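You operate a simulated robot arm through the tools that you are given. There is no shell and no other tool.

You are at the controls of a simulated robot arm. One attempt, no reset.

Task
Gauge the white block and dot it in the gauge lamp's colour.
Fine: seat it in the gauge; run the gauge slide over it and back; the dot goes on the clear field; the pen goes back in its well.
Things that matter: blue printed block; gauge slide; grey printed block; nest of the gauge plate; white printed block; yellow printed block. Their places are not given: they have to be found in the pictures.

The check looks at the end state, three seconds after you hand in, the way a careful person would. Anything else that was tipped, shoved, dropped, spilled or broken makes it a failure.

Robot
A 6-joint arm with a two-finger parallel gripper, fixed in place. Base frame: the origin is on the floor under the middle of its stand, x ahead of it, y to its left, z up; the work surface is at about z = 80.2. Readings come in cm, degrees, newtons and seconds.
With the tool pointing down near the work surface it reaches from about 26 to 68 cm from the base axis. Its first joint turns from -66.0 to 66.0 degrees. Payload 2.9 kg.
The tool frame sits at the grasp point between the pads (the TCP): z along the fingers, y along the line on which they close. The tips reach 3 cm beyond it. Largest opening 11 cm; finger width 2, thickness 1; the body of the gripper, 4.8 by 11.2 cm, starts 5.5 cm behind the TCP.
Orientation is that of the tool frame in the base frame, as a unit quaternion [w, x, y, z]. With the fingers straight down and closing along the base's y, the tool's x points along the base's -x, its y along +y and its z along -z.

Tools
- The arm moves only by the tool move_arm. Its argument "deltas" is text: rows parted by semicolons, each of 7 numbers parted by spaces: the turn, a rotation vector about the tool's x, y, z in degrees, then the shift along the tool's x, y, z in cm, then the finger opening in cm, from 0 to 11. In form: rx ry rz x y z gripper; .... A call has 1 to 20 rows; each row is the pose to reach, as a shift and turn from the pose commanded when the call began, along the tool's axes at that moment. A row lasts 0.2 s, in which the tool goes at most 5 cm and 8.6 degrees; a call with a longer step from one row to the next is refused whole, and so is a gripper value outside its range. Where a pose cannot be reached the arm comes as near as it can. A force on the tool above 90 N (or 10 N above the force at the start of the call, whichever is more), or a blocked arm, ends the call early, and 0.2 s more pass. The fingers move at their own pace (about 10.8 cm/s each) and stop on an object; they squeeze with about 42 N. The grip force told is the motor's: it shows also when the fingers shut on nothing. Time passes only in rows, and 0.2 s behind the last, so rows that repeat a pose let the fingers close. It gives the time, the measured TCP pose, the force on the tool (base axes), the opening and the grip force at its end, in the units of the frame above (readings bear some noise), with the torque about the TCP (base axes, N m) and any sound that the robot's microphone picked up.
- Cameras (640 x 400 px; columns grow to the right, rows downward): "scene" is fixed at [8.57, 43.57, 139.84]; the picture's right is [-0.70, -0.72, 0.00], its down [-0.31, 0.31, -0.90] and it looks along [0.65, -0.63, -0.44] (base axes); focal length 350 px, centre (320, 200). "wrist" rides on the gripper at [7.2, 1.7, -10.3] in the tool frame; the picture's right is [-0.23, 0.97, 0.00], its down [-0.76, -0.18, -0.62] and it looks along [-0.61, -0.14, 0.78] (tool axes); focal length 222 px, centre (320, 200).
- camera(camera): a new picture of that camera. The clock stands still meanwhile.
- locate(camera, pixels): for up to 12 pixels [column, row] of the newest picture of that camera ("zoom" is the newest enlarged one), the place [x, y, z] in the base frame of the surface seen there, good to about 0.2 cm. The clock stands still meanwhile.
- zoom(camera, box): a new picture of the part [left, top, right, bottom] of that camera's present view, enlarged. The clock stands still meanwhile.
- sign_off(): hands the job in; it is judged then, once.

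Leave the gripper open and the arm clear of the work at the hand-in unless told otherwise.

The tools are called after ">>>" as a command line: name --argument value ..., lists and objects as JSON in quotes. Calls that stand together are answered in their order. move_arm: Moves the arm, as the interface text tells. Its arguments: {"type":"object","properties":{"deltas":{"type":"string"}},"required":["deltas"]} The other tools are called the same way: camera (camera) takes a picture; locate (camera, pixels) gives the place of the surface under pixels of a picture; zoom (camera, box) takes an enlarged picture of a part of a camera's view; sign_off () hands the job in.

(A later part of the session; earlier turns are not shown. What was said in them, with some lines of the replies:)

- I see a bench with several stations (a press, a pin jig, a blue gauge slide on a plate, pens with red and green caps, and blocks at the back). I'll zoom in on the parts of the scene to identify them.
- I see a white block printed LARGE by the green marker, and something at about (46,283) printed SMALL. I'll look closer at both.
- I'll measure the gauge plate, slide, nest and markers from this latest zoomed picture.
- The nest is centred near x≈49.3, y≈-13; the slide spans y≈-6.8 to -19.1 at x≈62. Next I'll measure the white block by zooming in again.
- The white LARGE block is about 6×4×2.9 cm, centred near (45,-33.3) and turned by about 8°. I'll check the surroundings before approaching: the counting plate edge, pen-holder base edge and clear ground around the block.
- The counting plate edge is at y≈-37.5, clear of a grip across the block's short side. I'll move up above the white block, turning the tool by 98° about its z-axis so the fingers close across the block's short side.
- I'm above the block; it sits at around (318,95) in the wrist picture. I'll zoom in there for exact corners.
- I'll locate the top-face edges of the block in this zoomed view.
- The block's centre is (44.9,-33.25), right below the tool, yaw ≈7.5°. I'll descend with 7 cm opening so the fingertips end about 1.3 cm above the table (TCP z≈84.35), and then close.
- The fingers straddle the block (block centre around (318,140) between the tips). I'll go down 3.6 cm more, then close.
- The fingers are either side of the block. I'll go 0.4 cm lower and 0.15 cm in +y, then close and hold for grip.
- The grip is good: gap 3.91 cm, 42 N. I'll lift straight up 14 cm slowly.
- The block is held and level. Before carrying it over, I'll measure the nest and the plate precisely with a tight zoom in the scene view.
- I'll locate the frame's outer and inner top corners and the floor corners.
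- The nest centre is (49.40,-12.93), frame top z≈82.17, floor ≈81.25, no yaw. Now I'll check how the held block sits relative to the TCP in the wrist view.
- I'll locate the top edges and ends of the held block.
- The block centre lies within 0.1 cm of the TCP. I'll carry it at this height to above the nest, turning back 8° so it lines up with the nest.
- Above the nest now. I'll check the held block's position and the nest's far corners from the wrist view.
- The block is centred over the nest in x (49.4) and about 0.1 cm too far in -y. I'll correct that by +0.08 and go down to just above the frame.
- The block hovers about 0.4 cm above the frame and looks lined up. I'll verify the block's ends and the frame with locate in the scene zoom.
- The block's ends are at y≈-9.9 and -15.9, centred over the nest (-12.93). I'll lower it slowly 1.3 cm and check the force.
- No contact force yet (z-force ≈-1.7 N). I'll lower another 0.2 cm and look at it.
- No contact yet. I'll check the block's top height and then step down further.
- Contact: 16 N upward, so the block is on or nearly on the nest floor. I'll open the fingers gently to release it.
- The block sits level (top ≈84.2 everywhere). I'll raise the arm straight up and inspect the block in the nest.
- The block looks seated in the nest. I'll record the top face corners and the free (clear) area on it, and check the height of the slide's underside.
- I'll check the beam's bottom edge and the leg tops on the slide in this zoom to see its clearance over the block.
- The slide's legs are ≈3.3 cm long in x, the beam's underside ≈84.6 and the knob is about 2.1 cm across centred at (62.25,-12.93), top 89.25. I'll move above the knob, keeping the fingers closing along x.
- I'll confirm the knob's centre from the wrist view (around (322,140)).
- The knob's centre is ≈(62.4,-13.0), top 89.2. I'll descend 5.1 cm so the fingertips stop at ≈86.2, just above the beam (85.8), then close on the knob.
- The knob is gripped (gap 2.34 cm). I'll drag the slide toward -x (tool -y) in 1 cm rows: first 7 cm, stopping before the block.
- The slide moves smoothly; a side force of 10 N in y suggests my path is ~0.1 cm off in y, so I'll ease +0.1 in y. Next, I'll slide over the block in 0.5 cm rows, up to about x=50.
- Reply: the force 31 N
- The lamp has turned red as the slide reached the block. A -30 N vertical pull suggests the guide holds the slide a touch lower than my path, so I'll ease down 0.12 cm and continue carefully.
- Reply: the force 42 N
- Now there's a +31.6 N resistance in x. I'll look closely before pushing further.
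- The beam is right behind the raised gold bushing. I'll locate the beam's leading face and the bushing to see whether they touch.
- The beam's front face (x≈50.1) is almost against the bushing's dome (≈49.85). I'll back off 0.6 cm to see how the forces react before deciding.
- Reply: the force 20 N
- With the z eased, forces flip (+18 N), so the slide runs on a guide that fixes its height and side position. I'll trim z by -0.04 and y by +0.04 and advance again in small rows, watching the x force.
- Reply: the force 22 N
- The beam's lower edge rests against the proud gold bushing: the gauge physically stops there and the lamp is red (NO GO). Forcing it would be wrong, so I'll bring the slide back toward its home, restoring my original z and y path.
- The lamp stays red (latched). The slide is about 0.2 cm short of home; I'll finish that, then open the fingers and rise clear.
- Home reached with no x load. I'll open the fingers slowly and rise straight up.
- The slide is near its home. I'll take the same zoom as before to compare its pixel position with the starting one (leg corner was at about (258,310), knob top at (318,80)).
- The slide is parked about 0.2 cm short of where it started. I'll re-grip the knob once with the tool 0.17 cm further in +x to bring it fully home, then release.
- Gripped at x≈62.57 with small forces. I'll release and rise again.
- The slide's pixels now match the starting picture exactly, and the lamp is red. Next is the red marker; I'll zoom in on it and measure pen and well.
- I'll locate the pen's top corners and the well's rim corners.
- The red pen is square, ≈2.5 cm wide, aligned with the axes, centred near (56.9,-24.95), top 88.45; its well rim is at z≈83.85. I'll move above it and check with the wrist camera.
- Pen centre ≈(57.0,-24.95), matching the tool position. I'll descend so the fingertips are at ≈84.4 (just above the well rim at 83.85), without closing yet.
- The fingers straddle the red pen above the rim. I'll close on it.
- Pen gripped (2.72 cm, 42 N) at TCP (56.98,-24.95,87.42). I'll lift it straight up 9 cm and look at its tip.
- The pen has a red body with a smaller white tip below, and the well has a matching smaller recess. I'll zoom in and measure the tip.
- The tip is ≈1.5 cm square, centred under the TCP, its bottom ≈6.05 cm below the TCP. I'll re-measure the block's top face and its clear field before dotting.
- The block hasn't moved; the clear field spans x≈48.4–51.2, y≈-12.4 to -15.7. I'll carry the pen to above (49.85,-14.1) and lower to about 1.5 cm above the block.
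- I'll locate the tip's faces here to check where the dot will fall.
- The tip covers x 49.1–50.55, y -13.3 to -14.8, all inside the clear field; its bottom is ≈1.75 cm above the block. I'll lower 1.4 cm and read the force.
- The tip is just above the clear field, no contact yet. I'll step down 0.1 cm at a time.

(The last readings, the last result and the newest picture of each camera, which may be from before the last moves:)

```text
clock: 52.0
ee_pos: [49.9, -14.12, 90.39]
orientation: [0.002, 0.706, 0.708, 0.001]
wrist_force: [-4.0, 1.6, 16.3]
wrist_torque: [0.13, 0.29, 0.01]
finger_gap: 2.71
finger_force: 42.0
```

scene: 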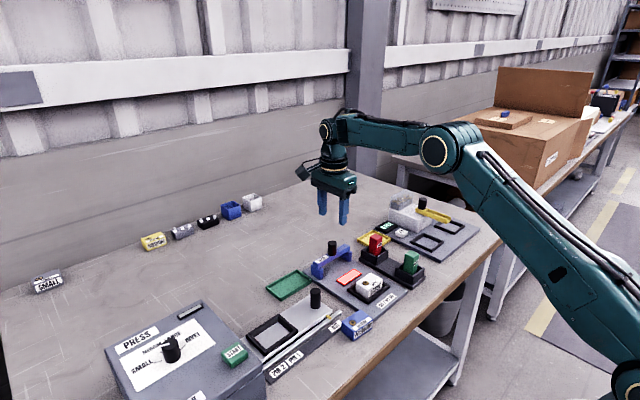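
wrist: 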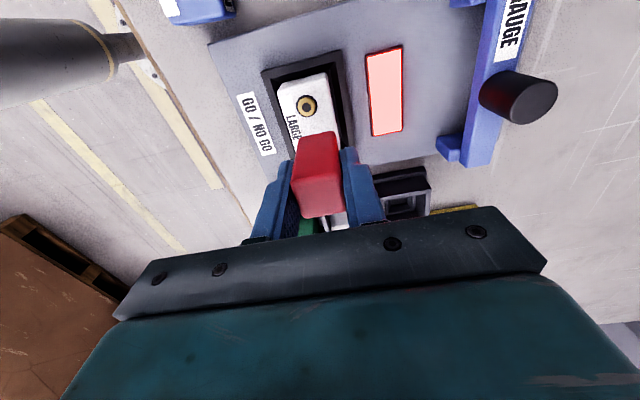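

Contact with 16 N: the tip is pressed on the clear field. I'll lift straight up and look for the dot.

>>> move_arm --deltas "0 0 0 0 0 0 1.5; 0 0 0 0 0 -0.3 1.5; 0 0 0 0 0 -1 1.5; 0 0 0 0 0 -2.5 1.5; 0 0 0 0 0 -4.5 1.5; 0 0 0 0 0 -6.25 1.5; 0 0 0 0 0 -6.25 1.5"

>>> zoom --camera "scene" --box '[353, 265, 393, 295]'

>>> camera --camera "wrist"

```text
clock: 53.6
ee_pos: [49.96, -14.05, 96.34]
orientation: [0.0, 0.707, 0.707, 0.0]
wrist_force: [0.3, -0.2, -0.1]
wrist_torque: [0.01, 0.03, 0.03]
finger_gap: 2.72
finger_force: 42.6
```

```text
13.33 times, centred on (373, 280) of scene
```

zoom: 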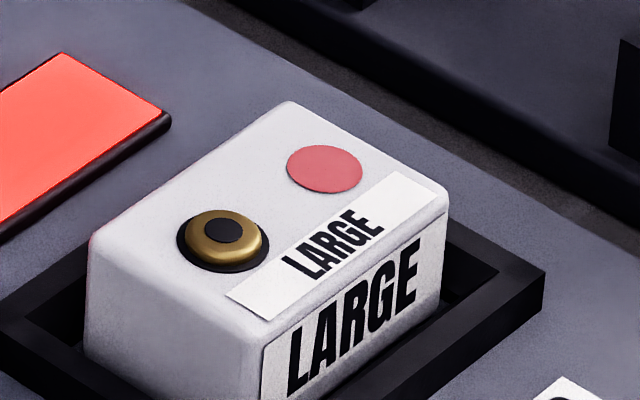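

```text
taken
```

wrist: 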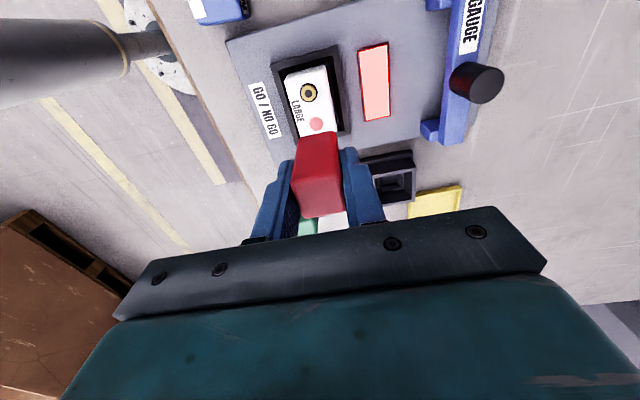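

A clean red dot is on the clear field. I'll now carry the pen back above its well at (56.98,-24.95).

>>> move_arm --deltas "0 0 0 -1.5 1 0 1.5; 0 0 0 -3.5 2.3 0 1.5; 0 0 0 -5.5 3.6 0 1.5; 0 0 0 -7.5 5 0 1.5; 0 0 0 -9.5 6.3 0 1.5; 0 0 0 -10.85 7.13 0 1.5; 0 0 0 -10.85 7.13 0 1.5; 0 0 0 -10.85 7.13 0 1.5"

>>> zoom --camera "scene" --box '[356, 205, 412, 275]'

>>> camera --camera "wrist"

```text
clock: 55.4
ee_pos: [57.03, -24.97, 96.69]
orientation: [0.0, 0.707, 0.707, 0.0]
wrist_force: [-0.1, 0.5, -1.1]
wrist_torque: [0.06, 0.03, -0.02]
finger_gap: 2.71
finger_force: 42.1
```

```text
5.71 times, centred on (384, 240) of scene
```

zoom: 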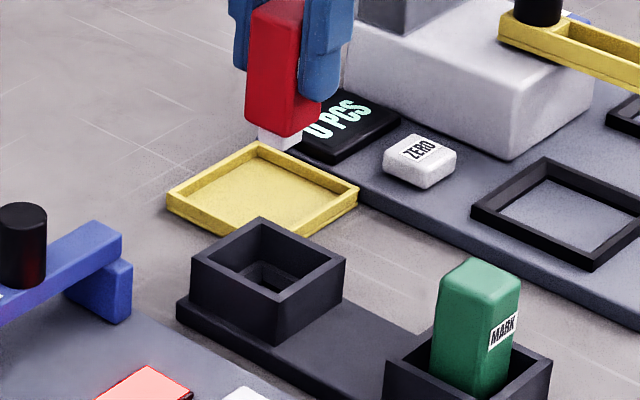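

```text
taken
```

wrist: 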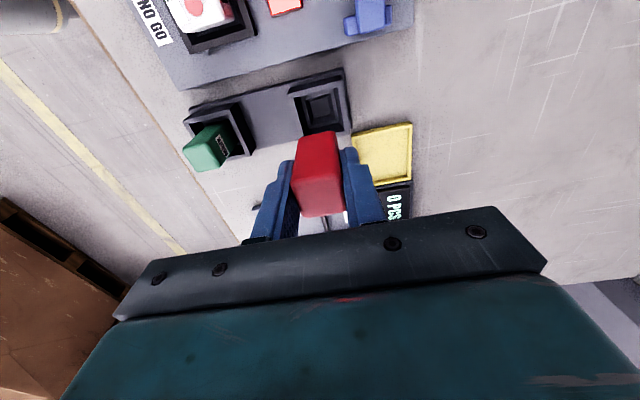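

I'll check that the pen hasn't slipped in the grip, comparing the tip's position with that after the first lift, and look into the well.

>>> zoom --camera "scene" --box '[364, 200, 404, 240]'

>>> locate --camera "zoom" --pixels '[[210, 295], [230, 305], [245, 314], [275, 295], [265, 305], [280, 288], [195, 270], [255, 280], [200, 240]]'

>>> zoom --camera "wrist" --box '[280, 60, 360, 140]'

>>> locate --camera "zoom" --pixels '[[245, 130], [425, 75], [270, 165], [400, 130], [330, 240], [290, 240], [375, 225], [320, 200], [300, 290], [410, 280], [250, 300], [470, 330]]'

```text
10.00 times, centred on (384, 220) of scene
```

zoom: 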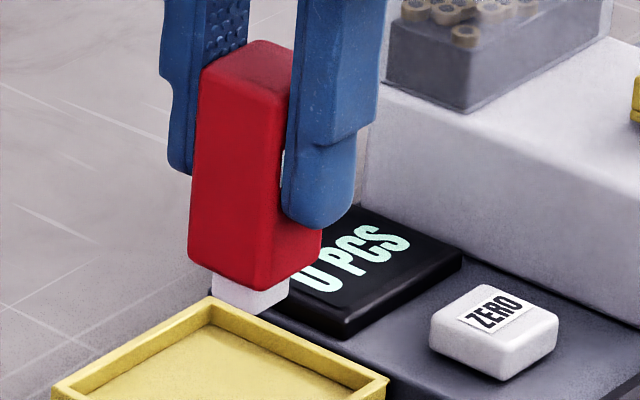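

```text
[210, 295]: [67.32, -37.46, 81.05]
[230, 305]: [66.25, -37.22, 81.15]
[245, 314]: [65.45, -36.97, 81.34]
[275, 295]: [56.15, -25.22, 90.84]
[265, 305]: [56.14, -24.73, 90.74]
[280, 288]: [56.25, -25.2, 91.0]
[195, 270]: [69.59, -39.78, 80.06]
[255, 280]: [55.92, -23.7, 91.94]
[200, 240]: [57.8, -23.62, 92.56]
```

```text
5.00 times, centred on (320, 100) of wrist
```

zoom: 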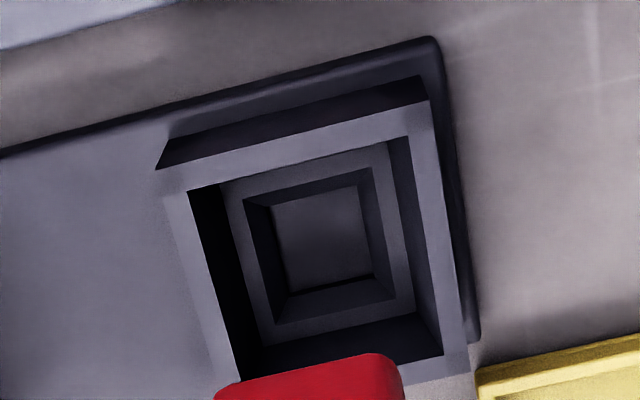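

```text
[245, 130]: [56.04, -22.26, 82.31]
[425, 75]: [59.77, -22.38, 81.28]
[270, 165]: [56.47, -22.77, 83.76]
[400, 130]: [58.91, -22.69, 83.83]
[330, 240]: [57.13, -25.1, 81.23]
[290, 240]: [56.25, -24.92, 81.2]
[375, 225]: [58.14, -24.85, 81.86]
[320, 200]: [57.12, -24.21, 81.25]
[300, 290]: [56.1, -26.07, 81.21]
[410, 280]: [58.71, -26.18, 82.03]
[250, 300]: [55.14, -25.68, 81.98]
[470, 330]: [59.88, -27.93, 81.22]
```

The pen sits unchanged in the grip. I'll measure the recess edges in the well to make sure I'm centred over it.

>>> locate --camera "zoom" --pixels '[[243, 202], [372, 166], [397, 300], [272, 326], [230, 215], [385, 200], [310, 180], [335, 315], [258, 265], [325, 250], [187, 192], [408, 137]]'

```text
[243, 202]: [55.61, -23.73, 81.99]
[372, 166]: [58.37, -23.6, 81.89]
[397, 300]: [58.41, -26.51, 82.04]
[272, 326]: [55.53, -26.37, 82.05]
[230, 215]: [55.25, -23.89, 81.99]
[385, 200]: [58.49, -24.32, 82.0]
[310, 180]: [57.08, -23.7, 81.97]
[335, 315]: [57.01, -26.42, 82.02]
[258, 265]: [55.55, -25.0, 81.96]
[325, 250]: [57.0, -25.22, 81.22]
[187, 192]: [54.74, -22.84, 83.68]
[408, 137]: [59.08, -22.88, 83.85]
```

The recess centre is (56.98,-25.06), the pen was picked at (57.0,-24.95) and is aligned. I'll lower 7.5 cm into the well's mouth, then look.

>>> move_arm --deltas "0 0 0 0 0 1.5 1.5; 0 0 0 0 0 3 1.5; 0 0 0 0 0 4.5 1.5; 0 0 0 0 0 5.5 1.5; 0 0 0 0 0 6.5 1.5; 0 0 0 0 0 7.2 1.5; 0 0 0 0 0 7.5 1.5; 0 0 0 0 0 7.5 1.5"

>>> zoom --camera "scene" --box '[358, 220, 410, 270]'

>>> zoom --camera "wrist" --box '[260, 80, 380, 220]'

```text
clock: 57.2
ee_pos: [56.86, -24.87, 88.85]
orientation: [0.0, 0.707, 0.707, 0.0]
wrist_force: [0.3, 0.9, -0.4]
wrist_torque: [-0.02, 0.01, -0.04]
finger_gap: 2.7
finger_force: 42.1
```

```text
8.00 times, centred on (384, 245) of scene
```

zoom: 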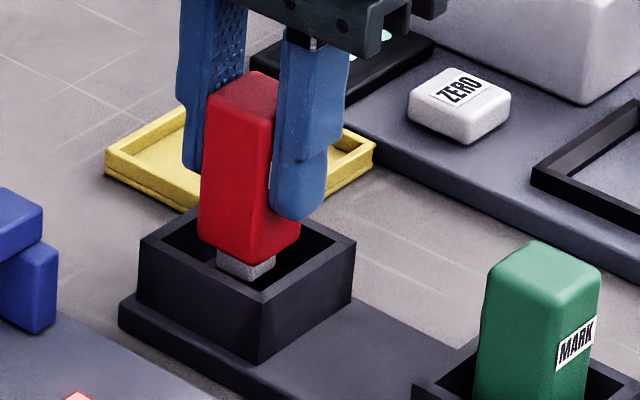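

```text
2.86 times, centred on (320, 150) of wrist
```

zoom: 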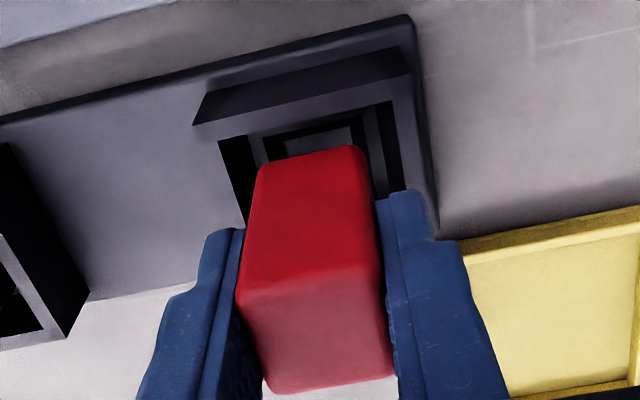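

The tip is entering the well centrally with no contact. I'll lower 1.2 cm more, slowly.

>>> move_arm --deltas "0 0 0 0 0 0.3 1.5; 0 0 0 0 0 0.6 1.5; 0 0 0 0 0 0.9 1.5; 0 0 0 0 0 1.1 1.5; 0 0 0 0 0 1.2 1.5; 0 0 0 0 0 1.2 1.5"

```text
clock: 58.6
ee_pos: [56.88, -24.86, 87.68]
orientation: [0.0, 0.707, 0.707, 0.0]
wrist_force: [0.2, -1.5, -0.2]
wrist_torque: [0.02, 0.0, 0.02]
finger_gap: 2.73
finger_force: 42.1
```

No contact yet; another 0.2 cm down.

>>> move_arm --deltas "0 0 0 0 0 0.1 1.5; 0 0 0 0 0 0.2 1.5; 0 0 0 0 0 0.2 1.5"

```text
clock: 59.4
ee_pos: [56.89, -25.02, 87.59]
orientation: [0.0, 0.707, 0.707, 0.0]
wrist_force: [-0.4, -0.4, 0.5]
wrist_torque: [0.0, 0.01, -0.03]
finger_gap: 2.68
finger_force: 42.6
```

>>> move_arm --deltas "0 0 0 0 0 0.05 1.5; 0 0 0 0 0 0.1 1.5; 0 0 0 0 0 0.1 1.5"

>>> zoom --camera "scene" --box '[358, 220, 410, 270]'

```text
clock: 60.2
ee_pos: [56.82, -25.02, 87.5]
orientation: [0.0, 0.707, 0.707, 0.0]
wrist_force: [-0.1, -0.4, -1.2]
wrist_torque: [0.04, 0.01, 0.01]
finger_gap: 2.68
finger_force: 41.0
```

```text
8.00 times, centred on (384, 245) of scene
```

zoom: 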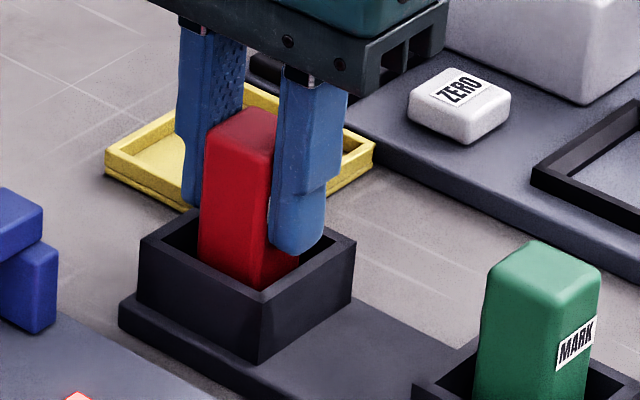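

Same height as at the pick, no load yet. I'll try another 0.1 cm for gentle contact.

>>> move_arm --deltas "0 0 0 0 0 0.05 1.5; 0 0 0 0 0 0.08 1.5; 0 0 0 0 0 0.08 1.5"

```text
clock: 61.0
ee_pos: [57.06, -25.03, 87.38]
orientation: [-0.001, 0.707, 0.707, 0.0]
wrist_force: [0.6, 0.0, -0.5]
wrist_torque: [0.0, 0.02, 0.02]
finger_gap: 2.73
finger_force: 41.9
```

>>> move_arm --deltas "0 0 0 0 0 0.05 1.5; 0 0 0 0 0 0.1 1.5; 0 0 0 0 0 0.1 1.5"

```text
clock: 61.8
ee_pos: [57.02, -24.97, 87.41]
orientation: [0.0, 0.707, 0.707, 0.001]
wrist_force: [-2.2, 1.4, 6.2]
wrist_torque: [-0.01, 0.12, 0.0]
finger_gap: 2.73
finger_force: 42.3
```

Contact now: 6 N up, so the pen is seated. I'll open the fingers slowly and rise.

>>> move_arm --deltas "0 0 0 0 0 0 2.9; 0 0 0 0 0 0 3.6; 0 0 0 0 0 0 5; 0 0 0 0 0 0 6; 0 0 0 0 0 0 6"

>>> zoom --camera "scene" --box '[358, 220, 410, 270]'

```text
clock: 63.0
ee_pos: [56.98, -24.82, 87.43]
orientation: [-0.001, 0.707, 0.707, 0.0]
wrist_force: [0.2, -0.2, 0.7]
wrist_torque: [0.01, -0.04, -0.03]
finger_gap: 5.98
finger_force: 0.0
```

```text
8.00 times, centred on (384, 245) of scene
```

zoom: 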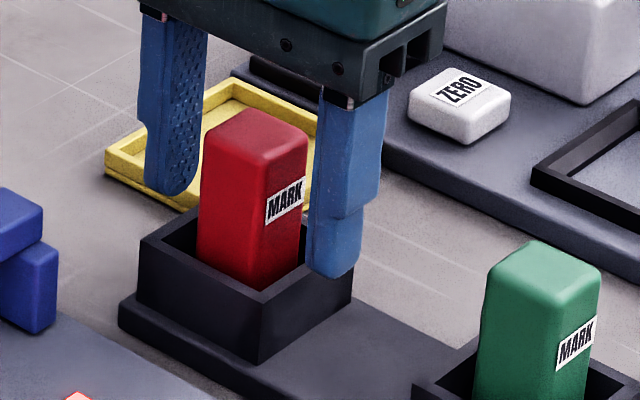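

The pen stands upright in its well. I'll rise straight up clear of everything and take a final look.

>>> move_arm --deltas "0 0 0 0 0 -0.5 6; 0 0 0 0 0 -1.5 6; 0 0 0 0 0 -3 6; 0 0 0 0 0 -5 6; 0 0 0 0 0 -8 6; 0 0 0 0 0 -11 7; 0 0 0 0 0 -14 8; 0 0 0 0 0 -17 10; 0 0 0 0 0 -19 11; 0 0 0 0 0 -19 11"

>>> camera --camera "scene"

>>> zoom --camera "scene" --box '[300, 220, 430, 310]'

>>> zoom --camera "scene" --box '[363, 228, 403, 270]'

>>> locate --camera "zoom" --pixels '[[240, 57], [200, 88], [307, 82], [268, 106], [250, 80]]'

>>> camera --camera "wrist"

```text
clock: 65.2
ee_pos: [57.01, -24.95, 106.5]
orientation: [0.0, 0.707, 0.707, 0.001]
wrist_force: [-0.3, 0.5, 0.9]
wrist_torque: [0.02, -0.02, -0.01]
finger_gap: 11.01
finger_force: 0.0
```

```text
taken
```

scene: 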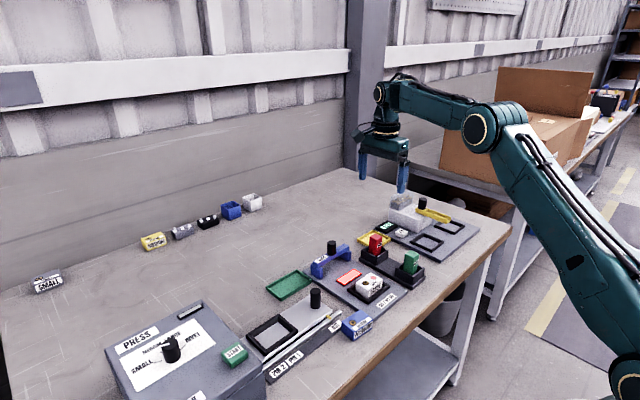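

```text
4.44 times, centred on (365, 265) of scene
```

zoom: 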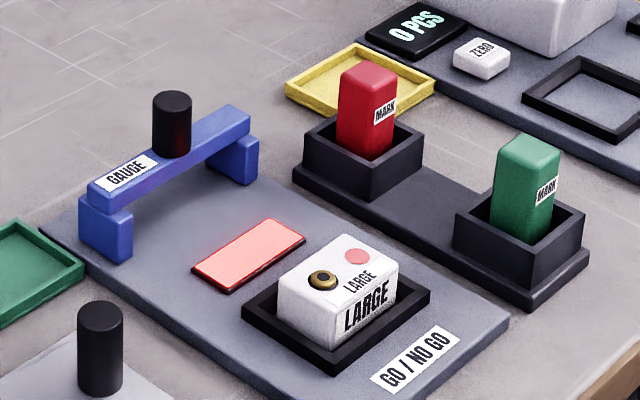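

```text
9.52 times, centred on (383, 249) of scene
```

zoom: 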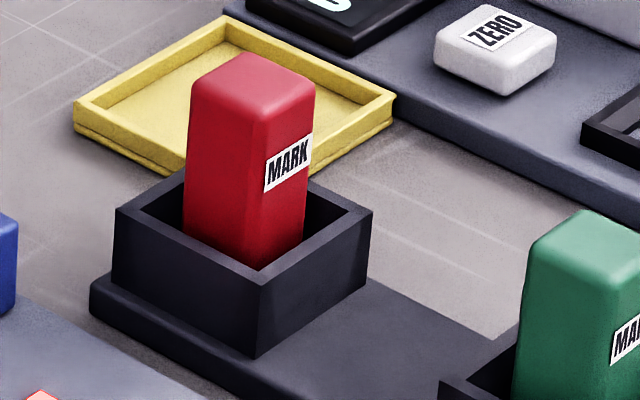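

```text
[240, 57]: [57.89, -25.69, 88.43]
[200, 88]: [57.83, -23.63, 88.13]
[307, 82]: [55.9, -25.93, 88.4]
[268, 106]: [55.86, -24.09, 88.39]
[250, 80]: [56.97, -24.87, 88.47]
```

```text
taken
```

wrist: 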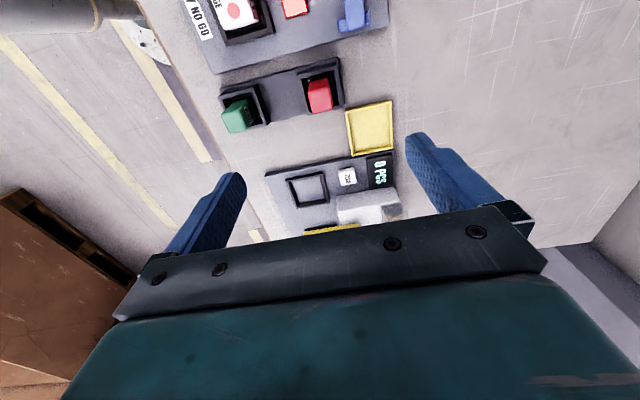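

Final state: the white block is seated in the nest with a red dot on its clear field. The lamp reads red, the slide is home, and the red pen stands upright at its original spot in its well. Nothing else has moved, and the gripper is open and clear at z≈106. One thing to note: the slide stopped against the block's raised bushing (NO GO), so it did not pass all the way across. I'm handing in.

>>> sign_off

```text
The job is handed in.
```

I gauged the white block as NO GO and dotted it red. The gauge slide did not travel all the way over the block, though. I've handed the job in; no verdict has come back.

- **Block:** it is seated level in the gauge nest, and it did not shift while I gauged or dotted it.
- **Gauge:** the slide passed over the back of the block, then stopped against the raised gold bushing on top. The lamp had already turned red by then. I did not force the slide further. I brought it back to where it started, and the lamp stayed red.
- **Dot:** one red dot sits on the clear field, away from the label and the bushing.
- **Pen:** the red pen is upright in its well, where I found it.
- **Everything else:** nothing else looked moved in the last pictures. The gripper is open and the arm is well above the work.

The main doubt is whether stopping at the bushing counts as running the slide "over it and back".
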